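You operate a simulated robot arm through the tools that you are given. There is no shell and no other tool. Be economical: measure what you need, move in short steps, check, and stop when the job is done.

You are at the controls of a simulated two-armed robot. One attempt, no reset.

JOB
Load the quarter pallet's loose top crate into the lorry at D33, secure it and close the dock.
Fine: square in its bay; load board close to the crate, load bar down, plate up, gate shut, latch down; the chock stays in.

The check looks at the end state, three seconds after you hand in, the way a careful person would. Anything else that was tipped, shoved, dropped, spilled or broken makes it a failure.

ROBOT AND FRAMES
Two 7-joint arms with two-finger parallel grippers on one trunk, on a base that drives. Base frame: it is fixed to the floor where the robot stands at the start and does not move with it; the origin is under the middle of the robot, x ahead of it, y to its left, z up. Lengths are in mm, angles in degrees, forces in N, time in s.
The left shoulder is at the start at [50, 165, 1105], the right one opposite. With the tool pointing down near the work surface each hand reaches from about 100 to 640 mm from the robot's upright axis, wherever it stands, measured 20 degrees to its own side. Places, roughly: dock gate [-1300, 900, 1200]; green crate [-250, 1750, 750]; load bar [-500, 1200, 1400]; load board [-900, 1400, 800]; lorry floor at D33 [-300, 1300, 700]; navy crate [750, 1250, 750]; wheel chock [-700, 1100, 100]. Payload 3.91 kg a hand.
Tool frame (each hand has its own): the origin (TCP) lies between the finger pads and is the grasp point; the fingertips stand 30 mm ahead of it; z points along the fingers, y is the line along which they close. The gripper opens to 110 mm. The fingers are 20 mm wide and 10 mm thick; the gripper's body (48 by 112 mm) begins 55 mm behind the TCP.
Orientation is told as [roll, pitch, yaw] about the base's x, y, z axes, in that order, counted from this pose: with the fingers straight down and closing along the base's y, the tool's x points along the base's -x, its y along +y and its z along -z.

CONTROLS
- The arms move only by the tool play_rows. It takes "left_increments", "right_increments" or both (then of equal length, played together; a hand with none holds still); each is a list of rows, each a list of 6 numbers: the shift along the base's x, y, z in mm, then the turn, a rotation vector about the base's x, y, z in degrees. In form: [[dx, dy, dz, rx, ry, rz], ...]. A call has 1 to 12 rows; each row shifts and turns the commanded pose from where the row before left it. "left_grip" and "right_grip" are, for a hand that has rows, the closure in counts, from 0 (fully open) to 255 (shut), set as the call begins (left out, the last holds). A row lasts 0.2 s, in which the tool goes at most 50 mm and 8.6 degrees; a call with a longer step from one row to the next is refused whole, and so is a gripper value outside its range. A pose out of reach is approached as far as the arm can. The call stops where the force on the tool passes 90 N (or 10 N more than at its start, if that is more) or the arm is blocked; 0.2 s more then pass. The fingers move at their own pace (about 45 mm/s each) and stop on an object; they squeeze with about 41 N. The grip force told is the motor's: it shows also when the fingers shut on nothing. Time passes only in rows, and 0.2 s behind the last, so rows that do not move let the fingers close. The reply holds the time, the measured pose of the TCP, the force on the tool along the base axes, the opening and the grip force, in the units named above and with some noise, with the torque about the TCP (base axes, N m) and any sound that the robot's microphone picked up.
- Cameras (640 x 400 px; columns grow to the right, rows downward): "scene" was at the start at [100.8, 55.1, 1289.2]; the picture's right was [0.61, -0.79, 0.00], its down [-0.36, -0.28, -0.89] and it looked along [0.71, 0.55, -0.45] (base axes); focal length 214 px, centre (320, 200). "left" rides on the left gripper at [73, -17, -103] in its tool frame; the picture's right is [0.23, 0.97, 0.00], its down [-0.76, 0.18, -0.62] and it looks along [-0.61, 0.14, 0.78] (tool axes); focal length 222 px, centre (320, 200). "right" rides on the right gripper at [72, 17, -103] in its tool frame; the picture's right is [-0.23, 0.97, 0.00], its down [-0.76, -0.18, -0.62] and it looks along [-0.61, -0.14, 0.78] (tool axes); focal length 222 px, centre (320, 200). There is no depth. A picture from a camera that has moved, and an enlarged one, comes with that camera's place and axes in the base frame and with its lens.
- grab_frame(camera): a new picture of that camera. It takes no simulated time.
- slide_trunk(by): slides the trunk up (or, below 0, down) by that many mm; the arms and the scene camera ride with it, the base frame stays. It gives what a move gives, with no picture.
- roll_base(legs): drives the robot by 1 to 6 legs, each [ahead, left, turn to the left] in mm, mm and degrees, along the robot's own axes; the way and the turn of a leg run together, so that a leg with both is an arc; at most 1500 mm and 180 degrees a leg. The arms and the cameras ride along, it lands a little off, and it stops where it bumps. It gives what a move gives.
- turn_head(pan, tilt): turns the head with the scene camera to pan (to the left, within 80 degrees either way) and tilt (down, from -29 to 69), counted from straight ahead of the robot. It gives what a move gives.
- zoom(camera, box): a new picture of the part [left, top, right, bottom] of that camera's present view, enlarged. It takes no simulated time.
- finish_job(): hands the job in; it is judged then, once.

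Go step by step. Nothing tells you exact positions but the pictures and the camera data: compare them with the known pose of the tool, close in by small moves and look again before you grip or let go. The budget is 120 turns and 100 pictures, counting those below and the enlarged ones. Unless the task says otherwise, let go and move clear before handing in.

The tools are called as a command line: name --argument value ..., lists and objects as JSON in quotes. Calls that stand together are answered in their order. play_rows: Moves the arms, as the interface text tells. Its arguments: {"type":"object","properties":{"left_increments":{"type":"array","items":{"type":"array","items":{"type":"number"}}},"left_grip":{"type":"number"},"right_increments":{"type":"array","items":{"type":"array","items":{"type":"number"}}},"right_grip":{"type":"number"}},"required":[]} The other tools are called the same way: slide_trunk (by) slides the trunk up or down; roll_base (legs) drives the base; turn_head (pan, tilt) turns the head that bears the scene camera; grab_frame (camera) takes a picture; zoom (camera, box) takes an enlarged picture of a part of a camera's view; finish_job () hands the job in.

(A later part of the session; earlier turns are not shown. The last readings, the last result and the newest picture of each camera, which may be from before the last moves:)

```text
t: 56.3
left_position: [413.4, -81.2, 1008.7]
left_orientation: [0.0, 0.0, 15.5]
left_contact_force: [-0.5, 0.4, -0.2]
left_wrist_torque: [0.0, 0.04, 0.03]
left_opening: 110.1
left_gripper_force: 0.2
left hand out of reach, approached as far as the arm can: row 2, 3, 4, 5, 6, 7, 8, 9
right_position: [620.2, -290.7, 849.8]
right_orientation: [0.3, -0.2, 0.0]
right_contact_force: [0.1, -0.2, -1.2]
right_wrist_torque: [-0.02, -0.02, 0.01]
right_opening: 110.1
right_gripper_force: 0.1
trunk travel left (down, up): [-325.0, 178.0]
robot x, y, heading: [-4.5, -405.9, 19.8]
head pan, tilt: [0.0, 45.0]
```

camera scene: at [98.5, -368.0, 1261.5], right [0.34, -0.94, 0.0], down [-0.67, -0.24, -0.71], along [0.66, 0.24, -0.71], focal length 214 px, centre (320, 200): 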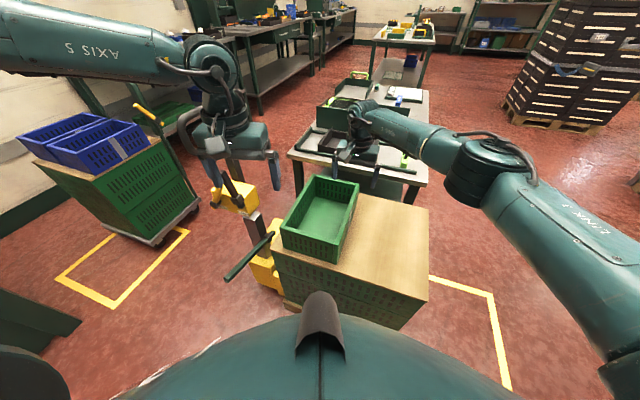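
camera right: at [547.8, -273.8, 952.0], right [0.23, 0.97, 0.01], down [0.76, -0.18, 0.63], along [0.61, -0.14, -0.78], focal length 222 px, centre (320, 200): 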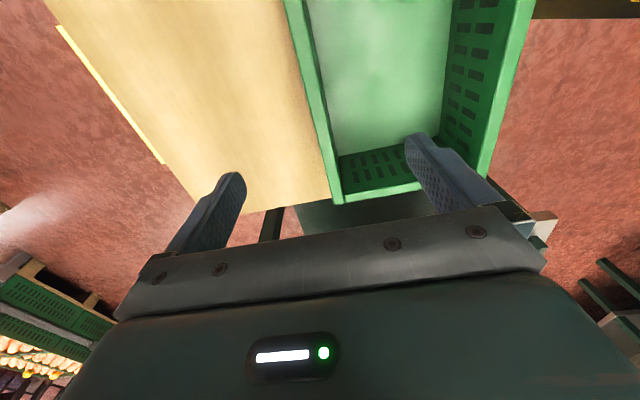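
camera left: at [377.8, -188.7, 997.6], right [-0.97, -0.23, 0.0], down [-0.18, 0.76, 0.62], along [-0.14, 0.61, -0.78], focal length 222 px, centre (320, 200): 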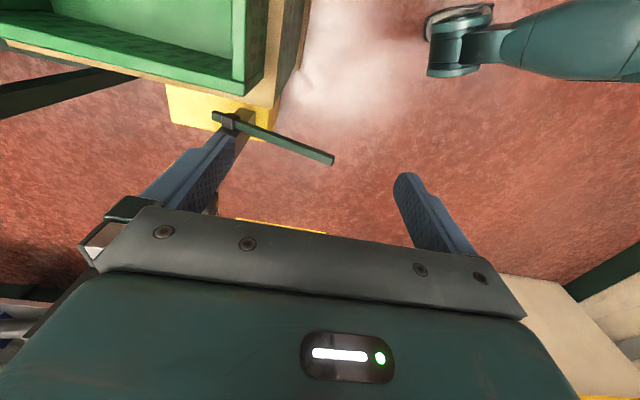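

The left arm seems stuck in a bad posture; I'll retract it to its starting pose and approach again without the yaw.

play_rows --left_increments '[[-35, 1.5, 27, 0, 0, 0.5], [-35, 1.5, 27, 0, 0, 0.5], [-35, 1.5, 27, 0, 0, 0.5], [-35, 1.5, 27, 0, 0, 0.5], [-35, 1.5, 27, 0, 0, 0.5], [-35, 1.5, 27, 0, 0, 0.5], [-35, 1.5, 27, 0, 0, 0.5], [-35, 1.5, 27, 0, 0, 0.5], [-35, 1.5, 27, 0, 0, 0.5]]'

play_rows --left_increments '[[31, -10, -30, 0, 0, 0], [31, -10, -30, 0, 0, 0], [31, -10, -30, 0, 0, 0], [31, -10, -30, 0, 0, 0], [31, -10, -30, 0, 0, 0], [31, -10, -30, 0, 0, 0], [31, -10, -30, 0, 0, 0], [31, -10, -30, 0, 0, 0], [31, -10, -30, 0, 0, 0], [31, -10, -30, 0, 0, 0], [31, -10, -30, 0, 0, 0], [31, -10, -30, 0, 0, 0]]'

```text
t: 58.3
left_position: [96.4, -67.0, 1250.4]
left_orientation: [0.0, -0.1, 20.0]
left_contact_force: [-0.2, -0.2, -0.5]
left_wrist_torque: [0.01, -0.03, 0.02]
left_opening: 109.8
left_gripper_force: 0.1
right_position: [620.2, -291.0, 850.7]
right_orientation: [0.3, -0.3, 0.0]
right_contact_force: [0.0, -0.3, 0.4]
right_wrist_torque: [0.0, 0.0, -0.02]
right_opening: 110.0
right_gripper_force: 0.1
trunk travel left (down, up): [-325.0, 178.0]
robot x, y, heading: [-5.1, -407.5, 19.9]
head pan, tilt: [0.0, 45.0]
```

```text
t: 60.9
left_position: [375.9, -110.2, 920.2]
left_orientation: [-0.1, 0.1, 20.1]
left_contact_force: [-0.2, 0.4, -0.7]
left_wrist_torque: [-0.01, 0.01, -0.01]
left_opening: 109.9
left_gripper_force: 0.0
left hand out of reach, approached as far as the arm can: row 9, 10, 11, 12
right_position: [619.7, -289.5, 850.3]
right_orientation: [0.3, -0.2, 0.0]
right_contact_force: [-0.4, -0.5, 0.0]
right_wrist_torque: [-0.03, -0.01, 0.03]
right_opening: 110.0
right_gripper_force: 0.1
trunk travel left (down, up): [-325.0, 178.0]
robot x, y, heading: [-4.4, -408.0, 19.8]
head pan, tilt: [0.0, 45.0]
```

play_rows --left_increments '[[-10, 0, 10, 0, 0, -8.5], [0, 0, 0, 0, 0, -8.5], [0, 0, 0, 0, 0, -8.5], [0, 0, 0, 0, 0, -8.5], [0, 0, 0, 0, 0, -8.5], [0, 0, 0, 0, 0, -8.5], [0, 0, 0, 0, 0, -8.5], [0, 0, 0, 0, 0, -8.5], [0, 0, 0, 0, 0, -8.5], [0, 0, 0, 0, 0, -8.5], [0, 0, 0, 0, 0, -8.5], [0, 0, 0, 0, 0, -8.5]]'

play_rows --left_increments '[[20, -15, 0, 0, 0, -2], [20, -15, 0, 0, 0, -2], [20, -15, 0, 0, 0, -2], [20, -15, -10, 0, 0, -2]]'

grab_frame --camera "scene"

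```text
t: 63.5
left_position: [217.0, -212.2, 899.4]
left_orientation: [2.9, -0.9, -75.4]
left_contact_force: [-0.4, -0.4, 0.3]
left_wrist_torque: [-0.03, -0.05, -0.01]
left_opening: 110.0
left_gripper_force: 0.0
left hand out of reach, approached as far as the arm can: row 7, 8, 9, 10, 11, 12
right_position: [620.2, -289.5, 849.3]
right_orientation: [0.3, -0.2, 0.0]
right_contact_force: [-0.1, 0.0, -0.1]
right_wrist_torque: [-0.03, -0.01, 0.02]
right_opening: 110.2
right_gripper_force: 0.1
trunk travel left (down, up): [-325.0, 178.0]
robot x, y, heading: [-5.4, -405.3, 20.1]
head pan, tilt: [0.0, 45.0]
```

```text
t: 64.5
left_position: [203.8, -219.6, 904.0]
left_orientation: [5.1, -1.0, -80.5]
left_contact_force: [-0.2, 0.2, -0.7]
left_wrist_torque: [-0.02, -0.03, 0.02]
left_opening: 109.8
left_gripper_force: 0.0
left hand out of reach, approached as far as the arm can: row 1, 2, 3, 4
right_position: [620.8, -289.7, 849.8]
right_orientation: [0.3, -0.2, 0.0]
right_contact_force: [-0.5, 0.4, 0.6]
right_wrist_torque: [0.03, 0.01, 0.0]
right_opening: 109.9
right_gripper_force: 0.0
trunk travel left (down, up): [-325.0, 178.0]
robot x, y, heading: [-9.2, -405.0, 19.7]
head pan, tilt: [0.0, 45.0]
```

```text
66 pictures are left
camera scene: at [98.3, -368.2, 1261.5], right [0.34, -0.94, 0.0], down [-0.67, -0.24, -0.71], along [0.67, 0.24, -0.71], focal length 214 px, centre (320, 200)
```

scene: 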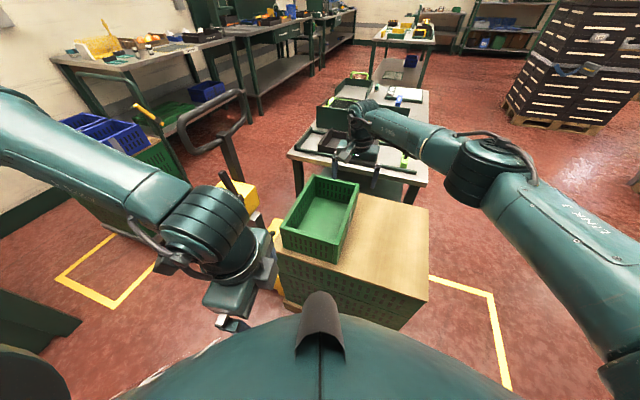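

play_rows --left_increments '[[0, 0, 5, 0, 0, 8.4], [0, 0, 5, 0, 0, 8.4], [0, 0, 5, 0, 0, 8.4], [0, 0, 0, 0, 0, 8.4], [0, 0, 0, 0, 0, 8.4], [20, 7, 0, 0, 0, 8.4], [25, 7, 0, 0, 0, 8.4], [25, 7, 0, 0, 0, 8.4], [25, 7, 0, 0, 0, 8.4], [25, 7, 0, 0, 0, 0], [25, 7, 0, 0, 0, 0], [25, 7, 0, 0, 0, 0]]'

play_rows --left_increments '[[25, 0, 0, 0, 0, 0], [25, 0, 0, 0, 0, 0], [25, 0, 0, 0, 0, 0], [25, 0, 0, 0, 0, 0], [25, 0, 0, 0, 0, 0]]'

grab_frame --camera "scene"

```text
t: 67.1
left_position: [352.0, -134.0, 934.6]
left_orientation: [5.1, -1.0, -5.0]
left_contact_force: [-0.2, 0.3, 0.0]
left_wrist_torque: [0.0, -0.02, -0.01]
left_opening: 109.9
left_gripper_force: 0.1
left hand out of reach, approached as far as the arm can: row 3, 5, 8, 9, 10, 11, 12
right_position: [621.4, -290.0, 849.9]
right_orientation: [0.4, -0.2, 0.0]
right_contact_force: [-0.1, -0.3, 0.0]
right_wrist_torque: [0.01, -0.01, 0.0]
right_opening: 109.9
right_gripper_force: 0.2
trunk travel left (down, up): [-325.0, 178.0]
robot x, y, heading: [-5.5, -402.6, 19.7]
head pan, tilt: [0.0, 45.0]
```

```text
t: 68.3
left_position: [402.1, -81.6, 954.5]
left_orientation: [4.9, -1.2, -4.9]
left_contact_force: [-0.2, 0.0, -0.3]
left_wrist_torque: [0.0, 0.01, -0.02]
left_opening: 110.0
left_gripper_force: 0.2
left hand out of reach, approached as far as the arm can: row 1, 2, 3, 4, 5
right_position: [620.4, -291.1, 849.9]
right_orientation: [0.1, -0.2, 0.0]
right_contact_force: [0.3, -0.1, 0.2]
right_wrist_torque: [0.0, 0.02, 0.01]
right_opening: 110.1
right_gripper_force: 0.0
trunk travel left (down, up): [-325.0, 178.0]
robot x, y, heading: [-5.2, -404.3, 19.8]
head pan, tilt: [0.0, 45.0]
```

```text
65 pictures are left
camera scene: at [98.3, -368.2, 1261.5], right [0.34, -0.94, 0.0], down [-0.67, -0.24, -0.71], along [0.67, 0.24, -0.71], focal length 214 px, centre (320, 200)
```

scene: 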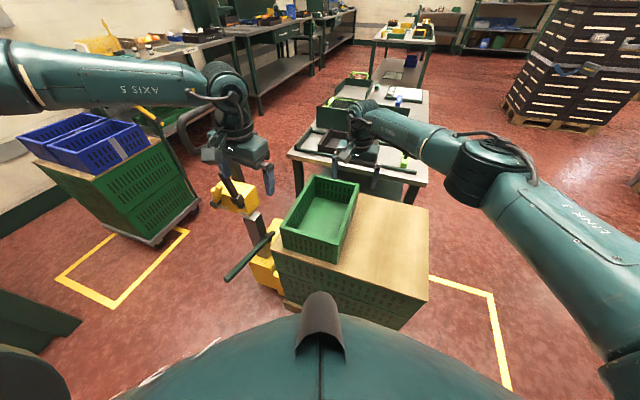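

The left arm's inward reach is limited, so I consider carrying one-handed with the right hand at the middle of the south wall. I'll test whether the right hand can yaw −90 relative to the robot at this reach.

play_rows --right_increments '[[0, 0, 0, 0, 0, -8.5], [0, 0, 0, 0, 0, -8.5], [0, 0, 0, 0, 0, -8.5], [0, 0, 0, 0, 0, -8.5], [0, 0, 0, 0, 0, -8.5], [0, 0, 0, 0, 0, -8.5], [0, 0, 0, 0, 0, -8.5], [0, 0, 0, 0, 0, -8.5]]'

```text
t: 70.1
left_position: [402.3, -80.7, 956.4]
left_orientation: [5.1, -1.2, -4.9]
left_contact_force: [-0.4, -0.4, -0.1]
left_wrist_torque: [-0.01, 0.02, 0.0]
left_opening: 109.8
left_gripper_force: 0.0
right_position: [620.5, -288.1, 850.5]
right_orientation: [0.3, -0.3, -68.2]
right_contact_force: [-1.2, 0.3, 0.2]
right_wrist_torque: [0.0, 0.0, -0.03]
right_opening: 110.3
right_gripper_force: 0.0
trunk travel left (down, up): [-325.0, 178.0]
robot x, y, heading: [-7.9, -400.9, 19.8]
head pan, tilt: [0.0, 45.0]
```

The right hand can. Turning back and descending a bit above the rim to check alignment.

play_rows --right_increments '[[0, 0, -10, 0, 0, 8.5], [0, 0, -10, 0, 0, 8.5], [0, 0, -10, 0, 0, 8.5], [0, 0, -10, 0, 0, 8.5], [0, 0, -10, 0, 0, 8.5], [0, 0, -10, 0, 0, 8.5], [0, 0, -10, 0, 0, 8.5], [0, 0, -15, 0, 0, 8.5]]'

grab_frame --camera "right"

zoom --camera "scene" --box '[260, 100, 440, 280]'

```text
t: 71.9
left_position: [403.3, -81.6, 955.7]
left_orientation: [5.1, -1.2, -5.0]
left_contact_force: [0.2, -0.2, 0.4]
left_wrist_torque: [0.01, 0.0, -0.02]
left_opening: 110.1
left_gripper_force: 0.0
right_position: [620.5, -289.0, 763.5]
right_orientation: [0.3, -0.3, 0.1]
right_contact_force: [-1.0, 0.2, -0.3]
right_wrist_torque: [-0.01, -0.01, 0.01]
right_opening: 109.9
right_gripper_force: 0.1
trunk travel left (down, up): [-325.0, 178.0]
robot x, y, heading: [-7.0, -404.4, 19.9]
head pan, tilt: [0.0, 45.0]
```

```text
64 pictures are left
camera right: at [546.8, -273.2, 866.9], right [0.23, 0.97, 0.01], down [0.76, -0.18, 0.63], along [0.61, -0.14, -0.78], focal length 222 px, centre (320, 200)
```

right: 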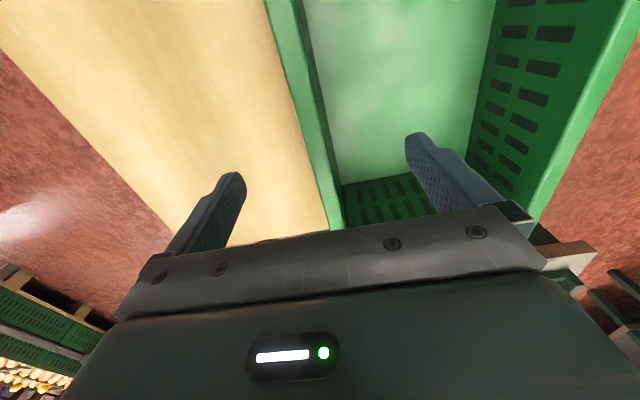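

```text
2.22 times, centred on (350, 190) of scene
camera zoom: at [98.2, -368.1, 1261.5], right [0.34, -0.94, 0.0], down [-0.67, -0.24, -0.71], along [0.67, 0.24, -0.71], focal length 477 px, centre (253, 222)
```

zoom: 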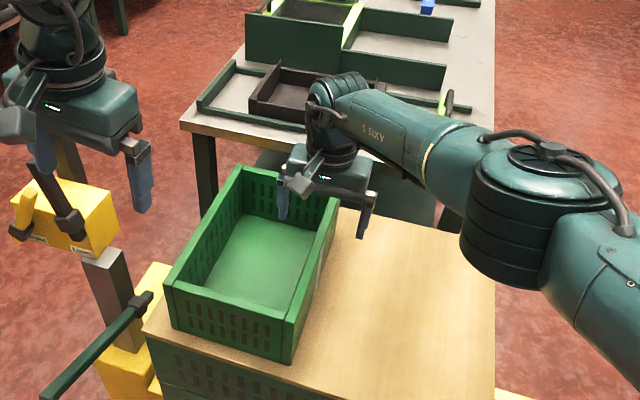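

The wall is at y≈−292.5, under the gripper. Descend to z≈660 and close.

play_rows --right_increments '[[0, -3.5, -30, 0, 0, 0], [0, 0, -30, 0, 0, 0], [0, 0, -25, 0, 0, 0], [0, 0, -18, 0, 0, 0]]'

play_rows --right_increments '[[0, 0, 0, 0, 0, 0], [0, 0, 0, 0, 0, 0], [0, 0, 0, 0, 0, 0], [0, 0, 0, 0, 0, 0], [0, 0, 0, 0, 0, 0], [0, 0, 0, 0, 0, 0], [0, 0, 0, 0, 0, 0]]' --right_grip 255

grab_frame --camera "right"

```text
t: 72.9
left_position: [401.3, -79.9, 954.9]
left_orientation: [5.0, -1.2, -5.0]
left_contact_force: [-0.9, 0.4, -0.9]
left_wrist_torque: [0.0, 0.0, -0.02]
left_opening: 109.9
left_gripper_force: 0.1
right_position: [590.6, -308.3, 662.2]
right_orientation: [0.4, -0.3, -0.1]
right_contact_force: [0.2, 0.0, -0.3]
right_wrist_torque: [-0.02, 0.01, -0.02]
right_opening: 110.1
right_gripper_force: 0.1
right hand out of reach, approached as far as the arm can: row 1, 2, 3, 4
trunk travel left (down, up): [-325.0, 178.0]
robot x, y, heading: [-5.0, -406.9, 20.0]
head pan, tilt: [0.0, 45.0]
```

```text
t: 74.5
left_position: [402.4, -80.5, 954.9]
left_orientation: [5.1, -1.3, -4.9]
left_contact_force: [-0.3, -0.1, 0.2]
left_wrist_torque: [0.02, -0.02, -0.02]
left_opening: 110.0
left_gripper_force: 0.0
right_position: [591.3, -308.7, 663.3]
right_orientation: [0.4, -0.2, 0.0]
right_contact_force: [-0.4, 0.0, 1.2]
right_wrist_torque: [-0.35, 0.05, 0.23]
right_opening: 15.9
right_gripper_force: 41.3
trunk travel left (down, up): [-325.0, 178.0]
robot x, y, heading: [-4.1, -404.6, 19.9]
head pan, tilt: [0.0, 45.0]
```

```text
62 pictures are left
camera right: at [518.6, -292.0, 766.5], right [0.23, 0.97, 0.01], down [0.76, -0.18, 0.63], along [0.61, -0.14, -0.78], focal length 222 px, centre (320, 200)
```

right: 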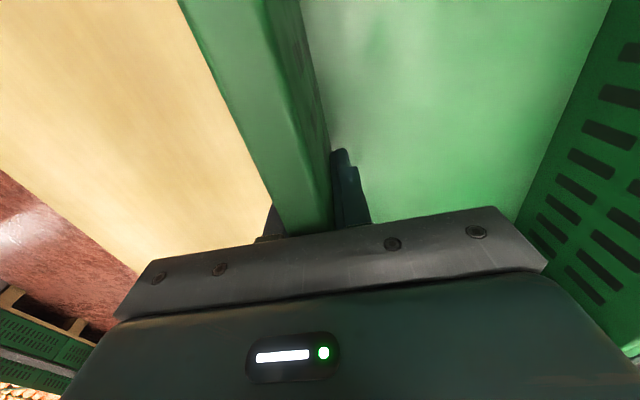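

Gripped the wall (16 mm thick), though the hand drifted 27 mm off centre. I'll lift a little to feel the weight and tilt.

play_rows --right_increments '[[0, 0, 10, 0, 0, 0], [0, 0, 15, 0, 0, 0], [0, 0, 15, 0, 0, 0]]'

grab_frame --camera "scene"

```text
t: 75.3
left_position: [402.2, -81.5, 954.8]
left_orientation: [5.1, -1.2, -5.0]
left_contact_force: [-0.6, -0.3, -0.4]
left_wrist_torque: [-0.02, 0.01, 0.0]
left_opening: 109.9
left_gripper_force: 0.0
right_position: [591.6, -309.6, 703.8]
right_orientation: [0.1, -0.3, 0.0]
right_contact_force: [-0.2, 1.0, -4.3]
right_wrist_torque: [-0.39, 0.01, 0.02]
right_opening: 15.9
right_gripper_force: 41.2
trunk travel left (down, up): [-325.0, 178.0]
robot x, y, heading: [-9.2, -409.7, 20.0]
head pan, tilt: [0.0, 45.0]
```

```text
61 pictures are left
camera scene: at [98.6, -368.2, 1261.5], right [0.34, -0.94, 0.0], down [-0.67, -0.24, -0.71], along [0.66, 0.24, -0.71], focal length 214 px, centre (320, 200)
```

scene: 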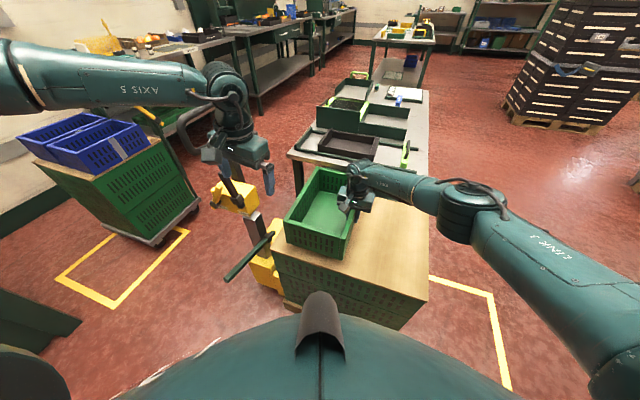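

The crate weighs only about 0.44 kg and hangs level, so one hand is fine. I'll lift it, retract it and swing it in front of me, and retract the left arm.

play_rows --left_increments '[[-25.3, 1.2, 24.8, -5, 1.2, 0], [-25.3, 1.2, 24.8, 0, 0, 2.3], [-25.3, 1.2, 24.8, 0, 0, 2.3], [-25.3, 1.2, 24.8, 0, 0, 2.3], [-25.3, 1.2, 24.8, 0, 0, 2.3], [-25.3, 1.2, 24.8, 0, 0, 2.3], [-25.3, 1.2, 24.8, 0, 0, 2.3], [-25.3, 1.2, 24.8, 0, 0, 2.3], [-25.3, 1.2, 24.8, 0, 0, 2.3], [-25.3, 1.2, 24.8, 0, 0, 2.3], [-25.3, 1.2, 24.8, 0, 0, 2.3], [-25.3, 1.2, 24.8, 0, 0, 2.3]]' --right_increments '[[0, 0, 30, 0, 0, 0], [0, 0, 45, 0, 0, 0], [0, 0, 45, 0, 0, 0], [-15.7, -10, 6, 0, 0, -7.6], [-15.7, -10, 6, 0, 0, -7.6], [-15.7, -10, 6, 0, 0, -7.6], [-15.7, -10, 6, 0, 0, -7.6], [-15.7, -10, 6, 0, 0, -7.6], [-15.7, -10, 6, 0, 0, -7.6], [-15.7, -10, 6, 0, 0, -7.6], [-15.7, -10, 6, 0, 0, -7.6], [-15.7, -10, 6, 0, 0, -7.6]]'

grab_frame --camera "scene"

```text
t: 77.9
left_position: [96.8, -67.3, 1253.4]
left_orientation: [0.1, -0.4, 20.4]
left_contact_force: [-0.1, -0.2, -0.4]
left_wrist_torque: [0.03, -0.02, -0.02]
left_opening: 110.1
left_gripper_force: 0.0
right_position: [450.1, -400.1, 878.0]
right_orientation: [0.4, -0.2, -68.5]
right_contact_force: [-0.6, -0.2, -4.6]
right_wrist_torque: [-0.09, 0.34, 0.01]
right_opening: 15.8
right_gripper_force: 41.1
trunk travel left (down, up): [-325.0, 178.0]
robot x, y, heading: [-6.7, -405.2, 19.5]
head pan, tilt: [0.0, 45.0]
```

```text
60 pictures are left
camera scene: at [97.7, -369.2, 1261.6], right [0.34, -0.94, 0.0], down [-0.66, -0.24, -0.71], along [0.67, 0.24, -0.71], focal length 214 px, centre (320, 200)
```

scene: 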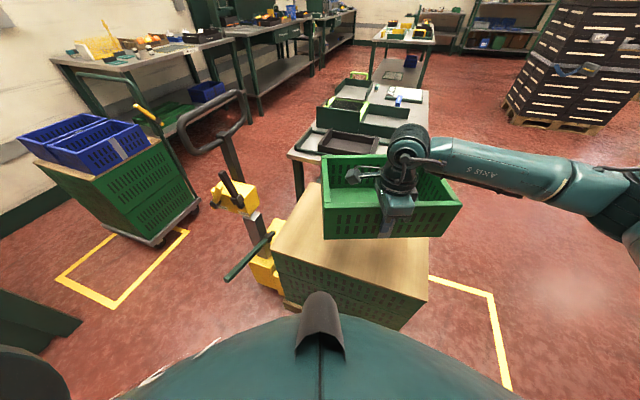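

roll_base --legs '[[-150, 0, 0], [0, 0, 70]]'

turn_head --pan 20 --tilt 25

grab_frame --camera "scene"

```text
t: 82.3
left_position: [-430.6, -246.7, 1252.2]
left_orientation: [0.0, -0.3, 91.0]
left_contact_force: [-0.9, -0.1, -0.1]
left_wrist_torque: [-0.01, 0.02, 0.04]
left_opening: 110.3
left_gripper_force: 0.2
right_position: [1.6, -24.5, 877.9]
right_orientation: [0.2, -0.2, 2.1]
right_contact_force: [-0.1, 0.1, -4.2]
right_wrist_torque: [-0.41, 0.03, -0.02]
right_opening: 16.1
right_gripper_force: 40.8
trunk travel left (down, up): [-325.0, 178.0]
robot x, y, heading: [-147.9, -456.0, 90.4]
head pan, tilt: [0.0, 45.0]
```

```text
t: 83.1
left_position: [-431.4, -246.9, 1252.0]
left_orientation: [0.0, -0.3, 91.0]
left_contact_force: [0.0, 0.3, -0.4]
left_wrist_torque: [-0.01, 0.01, -0.03]
left_opening: 109.9
left_gripper_force: 0.0
right_position: [1.5, -24.4, 878.0]
right_orientation: [0.2, -0.2, 2.1]
right_contact_force: [0.7, 0.2, -5.3]
right_wrist_torque: [-0.39, 0.05, 0.01]
right_opening: 15.7
right_gripper_force: 40.9
trunk travel left (down, up): [-325.0, 178.0]
robot x, y, heading: [-145.0, -453.1, 90.5]
head pan, tilt: [20.0, 25.0]
```

```text
59 pictures are left
camera scene: at [-178.4, -340.8, 1292.0], right [0.94, 0.35, 0.0], down [0.15, -0.4, -0.91], along [-0.31, 0.85, -0.42], focal length 214 px, centre (320, 200)
```

scene: 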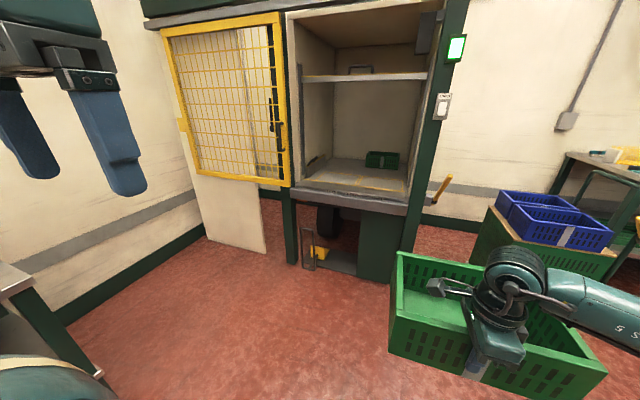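

Next: shift the crate inward, then drive to in front of the dock, keeping right of the chock handle.

play_rows --right_increments '[[-35, 0, 0, 0, 0, -1], [-35, 0, 0, 0, 0, -1]]'

roll_base --legs '[[0, 240, 0], [880, 0, 0]]'

turn_head --pan 0 --tilt 30

grab_frame --camera "scene"

```text
t: 83.7
left_position: [-430.7, -246.7, 1251.9]
left_orientation: [0.1, -0.3, 90.9]
left_contact_force: [0.2, 0.3, -0.5]
left_wrist_torque: [0.0, 0.03, 0.06]
left_opening: 110.4
left_gripper_force: 0.0
right_position: [-69.1, -23.3, 878.6]
right_orientation: [0.2, -0.3, 0.0]
right_contact_force: [-0.3, 0.0, -4.3]
right_wrist_torque: [-0.39, -0.01, -0.01]
right_opening: 16.0
right_gripper_force: 40.9
trunk travel left (down, up): [-325.0, 178.0]
robot x, y, heading: [-143.9, -453.3, 90.5]
head pan, tilt: [20.0, 25.0]
```

```text
t: 90.7
left_position: [-673.9, 637.0, 1253.7]
left_orientation: [0.1, -0.3, 91.0]
left_contact_force: [-0.4, 0.3, 0.0]
left_wrist_torque: [0.01, 0.05, 0.01]
left_opening: 109.7
left_gripper_force: 0.0
right_position: [-312.9, 859.0, 878.3]
right_orientation: [0.2, -0.3, 0.1]
right_contact_force: [-0.6, 0.3, -3.7]
right_wrist_torque: [-0.39, 0.05, 0.02]
right_opening: 15.4
right_gripper_force: 41.1
trunk travel left (down, up): [-325.0, 178.0]
robot x, y, heading: [-394.5, 423.1, 90.3]
head pan, tilt: [20.0, 25.0]
```

```text
t: 91.5
left_position: [-674.1, 636.1, 1252.7]
left_orientation: [0.1, -0.3, 90.9]
left_contact_force: [0.8, 0.4, 0.0]
left_wrist_torque: [0.02, 0.02, -0.04]
left_opening: 109.8
left_gripper_force: 0.0
right_position: [-313.3, 857.6, 878.8]
right_orientation: [0.2, -0.3, 0.0]
right_contact_force: [-0.3, -0.3, -4.2]
right_wrist_torque: [-0.39, 0.02, -0.01]
right_opening: 16.0
right_gripper_force: 40.7
trunk travel left (down, up): [-325.0, 178.0]
robot x, y, heading: [-384.3, 430.0, 90.5]
head pan, tilt: [0.0, 30.0]
```

```text
58 pictures are left
camera scene: at [-391.3, 545.3, 1284.1], right [1.0, 0.01, 0.0], down [0.0, -0.5, -0.87], along [-0.01, 0.87, -0.5], focal length 214 px, centre (320, 200)
```

scene: 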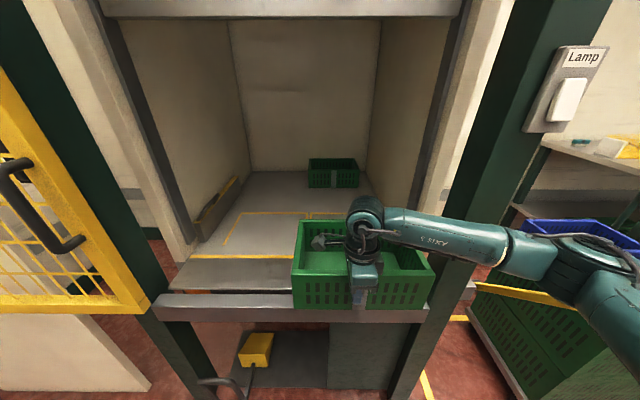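

The dock geometry confirms my estimates; the right bay spans about x −450…−110, y 1205…1430. Driving closer by 160 mm.

roll_base --legs '[[160, 0, 0]]'

turn_head --pan 0 --tilt 40

grab_frame --camera "scene"

```text
t: 92.8
left_position: [-679.7, 751.0, 1254.8]
left_orientation: [-0.2, -1.0, 90.5]
left_contact_force: [0.3, 0.1, 0.7]
left_wrist_torque: [0.0, 0.0, -0.01]
left_opening: 110.1
left_gripper_force: 0.0
right_position: [-312.3, 965.4, 877.0]
right_orientation: [-0.4, -0.9, 0.3]
right_contact_force: [-0.2, 0.1, -4.5]
right_wrist_torque: [-0.37, 0.04, -0.02]
right_opening: 15.8
right_gripper_force: 40.8
trunk travel left (down, up): [-325.0, 178.0]
robot x, y, heading: [-393.0, 549.6, 89.9]
head pan, tilt: [0.0, 30.0]
stopped in leg 1: the robot was blocked; the commanded pose is now the measured one
```

```text
t: 93.5
left_position: [-678.8, 748.5, 1254.6]
left_orientation: [-0.2, -1.2, 90.5]
left_contact_force: [-0.8, -0.2, -0.2]
left_wrist_torque: [0.0, -0.01, 0.03]
left_opening: 110.1
left_gripper_force: 0.0
right_position: [-312.3, 965.7, 875.9]
right_orientation: [-0.3, -0.9, 0.3]
right_contact_force: [0.2, -1.0, -3.6]
right_wrist_torque: [-0.37, 0.02, -0.02]
right_opening: 15.9
right_gripper_force: 41.2
trunk travel left (down, up): [-325.0, 178.0]
robot x, y, heading: [-391.6, 551.7, 90.0]
head pan, tilt: [0.0, 40.0]
```

```text
57 pictures are left
camera scene: at [-396.2, 651.0, 1270.6], right [1.0, 0.0, 0.0], down [0.0, -0.63, -0.78], along [0.0, 0.78, -0.63], focal length 214 px, centre (320, 200)
```

scene: 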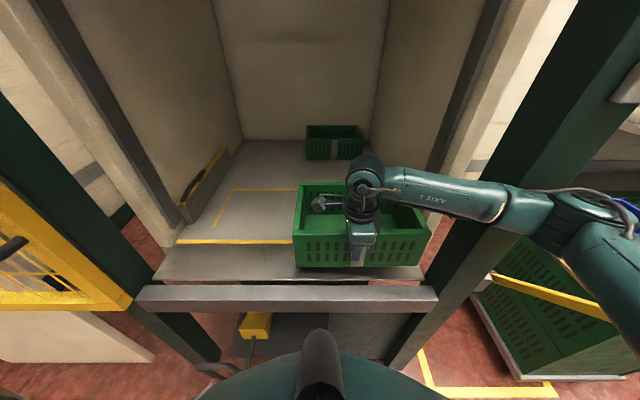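

The robot was blocked slightly early, perhaps by the right forearm against the post. I'll back off a touch and look to each side.

roll_base --legs '[[-20, 0, 0]]'

turn_head --pan 60 --tilt 35

grab_frame --camera "scene"

turn_head --pan -45 --tilt 35

grab_frame --camera "scene"

```text
t: 94.3
left_position: [-675.2, 743.6, 1252.1]
left_orientation: [0.0, -0.4, 90.5]
left_contact_force: [0.7, -0.3, 0.7]
left_wrist_torque: [0.0, 0.0, -0.01]
left_opening: 110.1
left_gripper_force: 0.2
right_position: [-311.0, 954.4, 867.9]
right_orientation: [-1.3, -0.6, 0.3]
right_contact_force: [-0.2, -0.3, -4.3]
right_wrist_torque: [-0.37, 0.01, -0.04]
right_opening: 15.5
right_gripper_force: 41.3
trunk travel left (down, up): [-325.0, 178.0]
robot x, y, heading: [-390.7, 532.6, 89.9]
head pan, tilt: [0.0, 40.0]
```

```text
t: 95.6
left_position: [-674.7, 743.9, 1252.1]
left_orientation: [0.0, -0.2, 90.6]
left_contact_force: [0.0, 0.5, -0.2]
left_wrist_torque: [0.0, 0.01, -0.03]
left_opening: 110.1
left_gripper_force: 0.1
right_position: [-310.3, 955.6, 867.8]
right_orientation: [-1.2, -0.6, 0.3]
right_contact_force: [0.1, 1.6, -4.3]
right_wrist_torque: [-0.38, 0.04, 0.01]
right_opening: 15.9
right_gripper_force: 41.1
trunk travel left (down, up): [-325.0, 178.0]
robot x, y, heading: [-391.5, 531.5, 90.2]
head pan, tilt: [60.0, 35.0]
```

```text
56 pictures are left
camera scene: at [-468.3, 605.6, 1276.3], right [0.5, 0.87, 0.0], down [0.5, -0.29, -0.82], along [-0.71, 0.41, -0.57], focal length 214 px, centre (320, 200)
```

scene: 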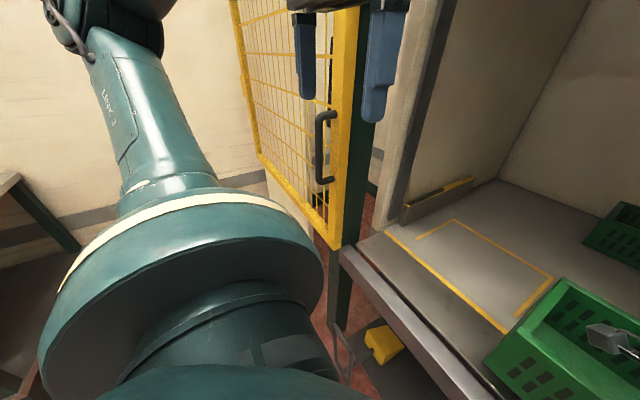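

```text
t: 97.5
left_position: [-674.6, 743.7, 1252.0]
left_orientation: [0.0, -0.3, 90.6]
left_contact_force: [0.0, -0.5, -0.7]
left_wrist_torque: [0.01, 0.03, 0.01]
left_opening: 109.8
left_gripper_force: 0.1
right_position: [-311.4, 955.7, 867.5]
right_orientation: [-1.4, -0.6, 0.3]
right_contact_force: [-1.2, -0.1, -3.1]
right_wrist_torque: [-0.38, 0.05, -0.01]
right_opening: 15.9
right_gripper_force: 41.5
trunk travel left (down, up): [-325.0, 178.0]
robot x, y, heading: [-391.2, 530.3, 89.9]
head pan, tilt: [-45.0, 35.0]
```

```text
55 pictures are left
camera scene: at [-329.9, 623.8, 1276.3], right [0.71, -0.71, 0.0], down [-0.41, -0.41, -0.82], along [0.58, 0.58, -0.57], focal length 214 px, centre (320, 200)
```

scene: 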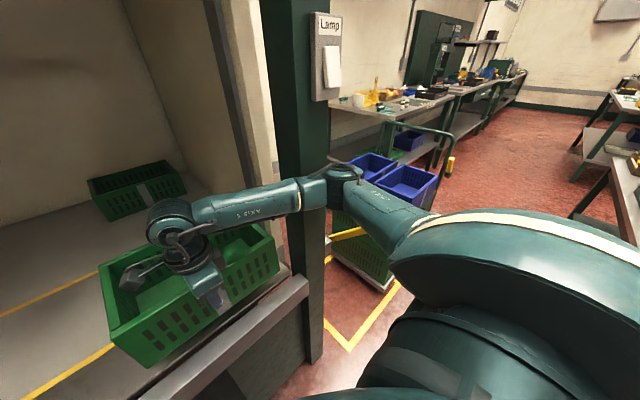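

The right elbow touches the post. I'll back off, extend the arm ahead so the elbow comes in, then drive in.

roll_base --legs '[[-190, 0, 0]]'

play_rows --right_increments '[[0, 32, 3, 1.3, 0.6, -0.3], [0, 32, 3, 0, 0, 0], [0, 32, 3, 0, 0, 0], [0, 32, 3, 0, 0, 0], [0, 32, 3, 0, 0, 0], [0, 32, 3, 0, 0, 0]]'

grab_frame --camera "scene"

```text
t: 99.0
left_position: [-675.9, 550.7, 1252.8]
left_orientation: [0.0, -0.3, 90.5]
left_contact_force: [0.8, -0.3, 0.1]
left_wrist_torque: [0.01, 0.02, 0.0]
left_opening: 110.1
left_gripper_force: 0.0
right_position: [-310.4, 760.7, 868.5]
right_orientation: [-1.3, -0.7, 0.1]
right_contact_force: [0.5, -0.9, -3.2]
right_wrist_torque: [-0.38, 0.04, -0.01]
right_opening: 16.1
right_gripper_force: 40.9
trunk travel left (down, up): [-325.0, 178.0]
robot x, y, heading: [-389.9, 341.4, 89.8]
head pan, tilt: [-45.0, 35.0]
```

```text
t: 100.4
left_position: [-674.6, 551.2, 1252.2]
left_orientation: [0.0, -0.4, 90.4]
left_contact_force: [0.1, 0.9, -0.1]
left_wrist_torque: [0.01, 0.03, -0.02]
left_opening: 109.8
left_gripper_force: 0.0
right_position: [-312.3, 952.8, 885.3]
right_orientation: [0.0, -0.1, -0.1]
right_contact_force: [0.1, -0.4, -5.1]
right_wrist_torque: [-0.35, 0.02, -0.02]
right_opening: 15.6
right_gripper_force: 40.8
trunk travel left (down, up): [-325.0, 178.0]
robot x, y, heading: [-391.1, 338.7, 89.9]
head pan, tilt: [-45.0, 35.0]
```

```text
54 pictures are left
camera scene: at [-330.3, 429.2, 1276.3], right [0.7, -0.71, 0.0], down [-0.41, -0.4, -0.82], along [0.58, 0.58, -0.57], focal length 214 px, centre (320, 200)
```

scene: 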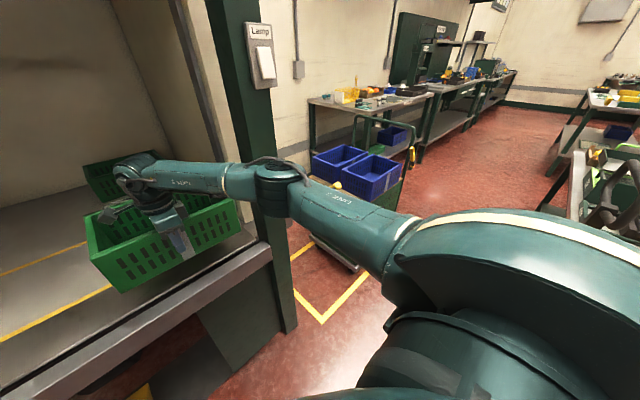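

The elbow is nearly clear; extending slightly further straightens the arm. Then drive in.

play_rows --right_increments '[[0, 15, 0, 0, 0, 0], [0, 12, 0, 0, 0, 0]]'

grab_frame --camera "scene"

```text
t: 101.0
left_position: [-675.9, 550.7, 1253.5]
left_orientation: [0.1, -0.2, 90.5]
left_contact_force: [-0.2, 0.2, 0.2]
left_wrist_torque: [0.0, 0.01, -0.01]
left_opening: 110.1
left_gripper_force: 0.0
right_position: [-310.6, 979.2, 885.1]
right_orientation: [0.0, 0.0, -0.1]
right_contact_force: [0.4, -0.2, -3.1]
right_wrist_torque: [-0.38, 0.08, -0.02]
right_opening: 15.8
right_gripper_force: 40.7
trunk travel left (down, up): [-325.0, 178.0]
robot x, y, heading: [-389.3, 338.9, 89.8]
head pan, tilt: [-45.0, 35.0]
```

```text
53 pictures are left
camera scene: at [-330.2, 428.8, 1276.3], right [0.7, -0.71, 0.0], down [-0.41, -0.4, -0.82], along [0.58, 0.58, -0.57], focal length 214 px, centre (320, 200)
```

scene: 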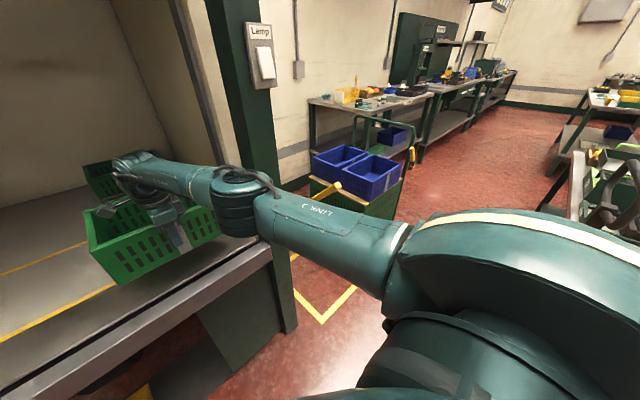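

roll_base --legs '[[205, 0, 0]]'

turn_head --pan 0 --tilt 35

grab_frame --camera "scene"

```text
t: 102.7
left_position: [-675.3, 756.6, 1252.7]
left_orientation: [0.0, -0.3, 90.4]
left_contact_force: [-0.3, -0.4, 0.8]
left_wrist_torque: [-0.01, -0.04, 0.01]
left_opening: 110.0
left_gripper_force: 0.0
right_position: [-309.0, 1186.1, 885.8]
right_orientation: [0.0, -0.1, -0.1]
right_contact_force: [-0.2, 0.4, -5.0]
right_wrist_torque: [-0.4, 0.05, 0.0]
right_opening: 15.8
right_gripper_force: 40.7
trunk travel left (down, up): [-325.0, 178.0]
robot x, y, heading: [-391.9, 543.0, 89.8]
head pan, tilt: [-45.0, 35.0]
```

```text
t: 103.8
left_position: [-674.3, 757.3, 1252.1]
left_orientation: [0.0, -0.3, 90.6]
left_contact_force: [-0.9, 0.0, 0.1]
left_wrist_torque: [-0.01, -0.02, -0.03]
left_opening: 110.1
left_gripper_force: 0.0
right_position: [-309.9, 1186.1, 885.6]
right_orientation: [0.0, -0.1, -0.1]
right_contact_force: [-0.2, -0.3, -4.6]
right_wrist_torque: [-0.36, 0.06, -0.06]
right_opening: 15.8
right_gripper_force: 41.7
trunk travel left (down, up): [-325.0, 178.0]
robot x, y, heading: [-393.5, 547.2, 89.9]
head pan, tilt: [0.0, 35.0]
```

```text
52 pictures are left
camera scene: at [-391.6, 661.5, 1276.3], right [1.0, 0.0, 0.0], down [0.0, -0.57, -0.82], along [0.0, 0.82, -0.57], focal length 214 px, centre (320, 200)
```

scene: 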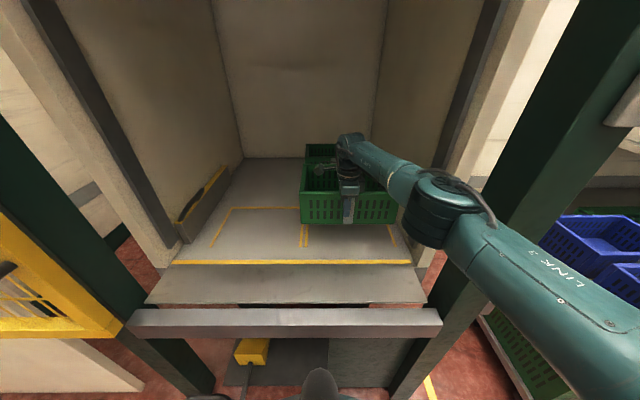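

In place inside the lorry. Zoom to measure the bay lines against the crate.

zoom --camera "scene" --box '[200, 140, 430, 284]'

```text
2.78 times, centred on (315, 212) of scene
camera zoom: at [-391.6, 661.5, 1276.3], right [1.0, 0.0, 0.0], down [0.0, -0.57, -0.82], along [0.0, 0.82, -0.57], focal length 596 px, centre (334, 167)
```

zoom: 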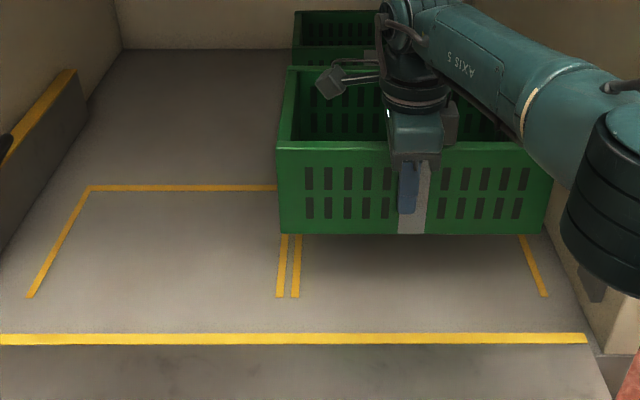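

Crate centre is about x −303, y 1278; target bay centre about (−281, 1314). I'll nudge the base, then lower with the trunk.

roll_base --legs '[[36, -22, 0]]'

slide_trunk --by -80

zoom --camera "scene" --box '[200, 140, 430, 284]'

```text
t: 104.7
left_position: [-652.6, 793.2, 1253.3]
left_orientation: [0.1, -0.2, 90.5]
left_contact_force: [0.4, 0.1, -0.3]
left_wrist_torque: [0.0, -0.01, 0.01]
left_opening: 110.0
left_gripper_force: 0.1
right_position: [-286.8, 1223.5, 884.6]
right_orientation: [0.0, 0.0, -0.2]
right_contact_force: [1.0, 0.4, -5.3]
right_wrist_torque: [-0.4, 0.03, -0.01]
right_opening: 15.7
right_gripper_force: 41.3
trunk travel left (down, up): [-325.0, 178.0]
robot x, y, heading: [-367.0, 580.4, 89.9]
head pan, tilt: [0.0, 35.0]
```

```text
t: 105.8
left_position: [-651.2, 792.6, 1172.0]
left_orientation: [0.0, -0.3, 90.5]
left_contact_force: [1.6, 0.5, 0.1]
left_wrist_torque: [-0.01, -0.03, -0.01]
left_opening: 109.9
left_gripper_force: 0.0
right_position: [-288.1, 1222.8, 806.0]
right_orientation: [0.0, -0.2, -0.1]
right_contact_force: [-0.9, -0.3, -3.7]
right_wrist_torque: [-0.36, 0.03, 0.02]
right_opening: 15.8
right_gripper_force: 41.1
trunk travel left (down, up): [-245.0, 258.0]
robot x, y, heading: [-367.3, 580.7, 90.0]
head pan, tilt: [0.0, 35.0]
```

```text
2.78 times, centred on (315, 212) of scene
camera zoom: at [-369.4, 697.2, 1196.3], right [1.0, 0.0, 0.0], down [0.0, -0.57, -0.82], along [0.0, 0.82, -0.57], focal length 596 px, centre (334, 167)
```

zoom: 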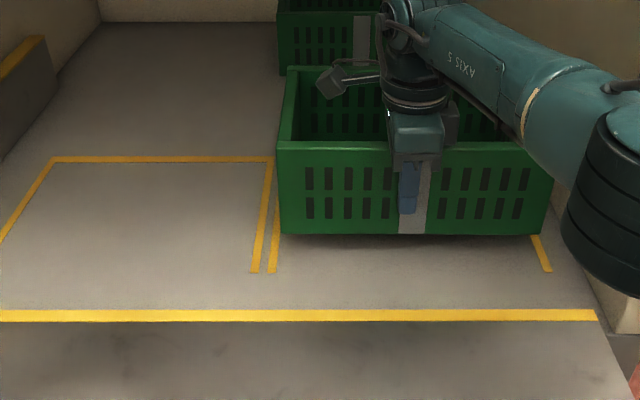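

Aligned: crate x −431…−127 against lines −442…−121. Lower toward the floor.

slide_trunk --by -36

zoom --camera "scene" --box '[200, 140, 430, 284]'

```text
t: 106.7
left_position: [-652.0, 792.2, 1136.3]
left_orientation: [0.0, -0.4, 90.4]
left_contact_force: [-0.4, -0.2, 0.2]
left_wrist_torque: [0.03, 0.01, 0.01]
left_opening: 109.9
left_gripper_force: 0.0
right_position: [-288.4, 1221.6, 769.9]
right_orientation: [0.0, -0.1, -0.1]
right_contact_force: [0.2, 0.0, -2.4]
right_wrist_torque: [-0.15, -0.2, 0.04]
right_opening: 15.9
right_gripper_force: 40.9
trunk travel left (down, up): [-209.0, 294.0]
robot x, y, heading: [-367.7, 579.6, 89.8]
head pan, tilt: [0.0, 35.0]
```

```text
2.78 times, centred on (315, 212) of scene
camera zoom: at [-369.4, 697.1, 1160.3], right [1.0, 0.0, 0.0], down [0.0, -0.57, -0.82], along [0.0, 0.82, -0.57], focal length 596 px, centre (334, 167)
```

zoom: 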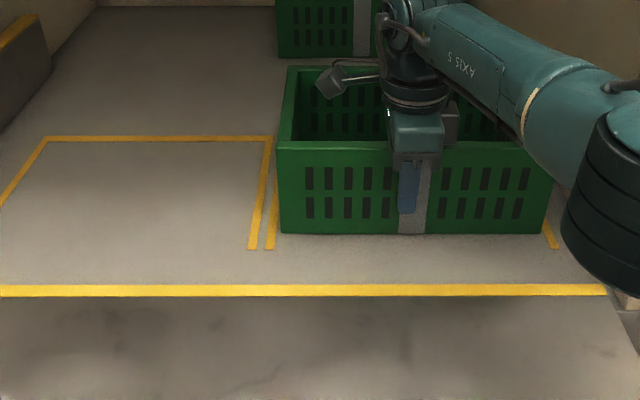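

play_rows --right_increments '[[0, -5, -3, 0, 0, 0], [0, 0, -4, 0, 0, 0]]'

```text
t: 107.2
left_position: [-652.2, 789.6, 1137.7]
left_orientation: [0.0, -0.5, 90.5]
left_contact_force: [-0.1, 0.4, -0.4]
left_wrist_torque: [-0.03, 0.02, -0.01]
left_opening: 110.0
left_gripper_force: 0.1
right_position: [-286.0, 1217.9, 769.1]
right_orientation: [0.6, 0.1, -0.1]
right_contact_force: [2.8, 7.8, 28.3]
right_wrist_torque: [-0.04, -0.62, 0.51]
right_opening: 15.9
right_gripper_force: 40.9
trunk travel left (down, up): [-209.0, 294.0]
robot x, y, heading: [-368.8, 584.7, 89.8]
head pan, tilt: [0.0, 35.0]
```

Crate is on the floor. Relieve, open, and rise clear.

play_rows --right_increments '[[0, 0, 5, 0, 0, 0], [0, 0, 0, 0, 0, 0]]'

play_rows --right_increments '[[0, 0, 0, 0, 0, 0], [0, 0, 0, 0, 0, 0], [0, 0, 0, 0, 0, 0], [0, 0, 0, 0, 0, 0], [0, 0, 0, 0, 0, 0], [0, 0, 20, 0, 0, 0], [0, 0, 40, 0, 0, 0], [0, 0, 40, 0, 0, 0], [0, 0, 40, 0, 0, 0]]' --right_grip 0

zoom --camera "scene" --box '[200, 140, 430, 284]'

```text
t: 107.8
left_position: [-652.0, 792.1, 1137.0]
left_orientation: [0.1, -0.4, 90.6]
left_contact_force: [0.4, 0.1, 0.4]
left_wrist_torque: [-0.03, -0.02, -0.03]
left_opening: 110.0
left_gripper_force: 0.1
right_position: [-287.9, 1216.4, 769.6]
right_orientation: [0.2, 0.0, -0.2]
right_contact_force: [0.3, 7.8, 15.9]
right_wrist_torque: [-0.02, 0.2, -0.08]
right_opening: 15.8
right_gripper_force: 41.0
trunk travel left (down, up): [-209.0, 294.0]
robot x, y, heading: [-370.7, 578.5, 89.9]
head pan, tilt: [0.0, 35.0]
```

```text
t: 109.8
left_position: [-650.7, 792.1, 1136.7]
left_orientation: [0.0, -0.3, 90.5]
left_contact_force: [0.4, 0.2, 0.7]
left_wrist_torque: [0.02, 0.01, -0.05]
left_opening: 110.2
left_gripper_force: 0.0
right_position: [-285.5, 1211.5, 906.8]
right_orientation: [-0.1, 0.0, -0.2]
right_contact_force: [0.8, 0.6, -0.8]
right_wrist_torque: [0.04, 0.01, 0.04]
right_opening: 110.0
right_gripper_force: 0.0
right hand out of reach, approached as far as the arm can: row 9
trunk travel left (down, up): [-209.0, 294.0]
robot x, y, heading: [-368.3, 577.4, 89.7]
head pan, tilt: [0.0, 35.0]
```

```text
2.78 times, centred on (315, 212) of scene
camera zoom: at [-369.2, 696.7, 1160.3], right [1.0, 0.0, 0.0], down [0.0, -0.57, -0.82], along [0.0, 0.82, -0.57], focal length 596 px, centre (334, 167)
```

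zoom: 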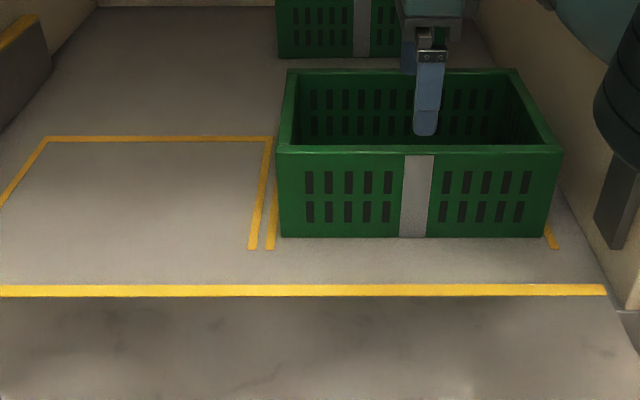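

Crate placed, nearly centred (about 6 mm right), square. Now look at the load board and the rest; retract the right hand first.

play_rows --right_increments '[[0, -40, 10, 0, 0, 0], [0, -45, 10, 0, 0, 0], [0, -45, 10, 0, 0, 0], [0, -45, 10, 0, 0, 0], [0, -45, 10, 0, 0, 0]]'

roll_base --legs '[[-100, 0, 0]]'

turn_head --pan 25 --tilt 20

grab_frame --camera "scene"

grab_frame --camera "left"

```text
t: 110.7
left_position: [-670.4, 772.7, 1135.9]
left_orientation: [-0.9, -1.1, 90.5]
left_contact_force: [-0.9, 0.6, -0.4]
left_wrist_torque: [0.0, -0.06, 0.0]
left_opening: 110.2
left_gripper_force: 0.0
right_position: [-386.1, 1024.6, 933.1]
right_orientation: [-0.6, -2.9, 10.9]
right_contact_force: [0.2, 0.0, -0.4]
right_wrist_torque: [-0.06, 0.05, 0.01]
right_opening: 110.0
right_gripper_force: 0.0
trunk travel left (down, up): [-209.0, 294.0]
robot x, y, heading: [-373.9, 574.5, 90.0]
head pan, tilt: [0.0, 35.0]
stopped in row 4 (right hand): the arm was blocked; the commanded pose is now the measured one
```

```text
t: 111.9
left_position: [-655.7, 686.7, 1137.6]
left_orientation: [0.0, -0.4, 90.4]
left_contact_force: [-0.4, -0.1, 0.2]
left_wrist_torque: [-0.03, 0.0, 0.0]
left_opening: 110.0
left_gripper_force: 0.0
right_position: [-367.7, 937.8, 925.6]
right_orientation: [-1.3, -1.8, 10.1]
right_contact_force: [0.1, -0.5, -0.2]
right_wrist_torque: [0.02, 0.0, -0.01]
right_opening: 109.9
right_gripper_force: 0.1
trunk travel left (down, up): [-209.0, 294.0]
robot x, y, heading: [-376.2, 475.9, 89.8]
head pan, tilt: [0.0, 35.0]
```

```text
t: 112.8
left_position: [-654.8, 688.1, 1136.5]
left_orientation: [0.0, -0.3, 90.4]
left_contact_force: [-0.4, -1.0, -0.3]
left_wrist_torque: [0.03, -0.02, 0.02]
left_opening: 109.9
left_gripper_force: 0.0
right_position: [-367.2, 937.3, 925.4]
right_orientation: [-1.3, -1.8, 10.1]
right_contact_force: [0.5, 0.1, -0.2]
right_wrist_torque: [-0.02, 0.05, -0.03]
right_opening: 110.2
right_gripper_force: 0.1
trunk travel left (down, up): [-209.0, 294.0]
robot x, y, heading: [-372.3, 476.2, 89.9]
head pan, tilt: [25.0, 20.0]
```

```text
47 pictures are left
camera scene: at [-412.3, 588.7, 1184.2], right [0.91, 0.42, 0.0], down [0.14, -0.31, -0.94], along [-0.39, 0.85, -0.34], focal length 214 px, centre (320, 200)
```

scene: 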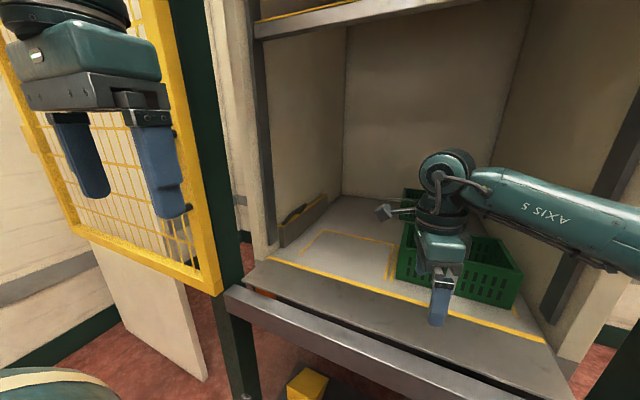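

```text
46 pictures are left
camera left: at [-639.0, 614.9, 1237.6], right [-0.97, -0.24, 0.0], down [-0.18, 0.76, 0.63], along [-0.15, 0.61, -0.78], focal length 222 px, centre (320, 200)
```

left: 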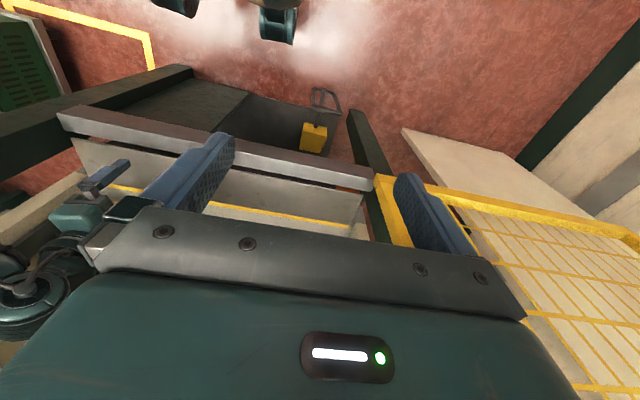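

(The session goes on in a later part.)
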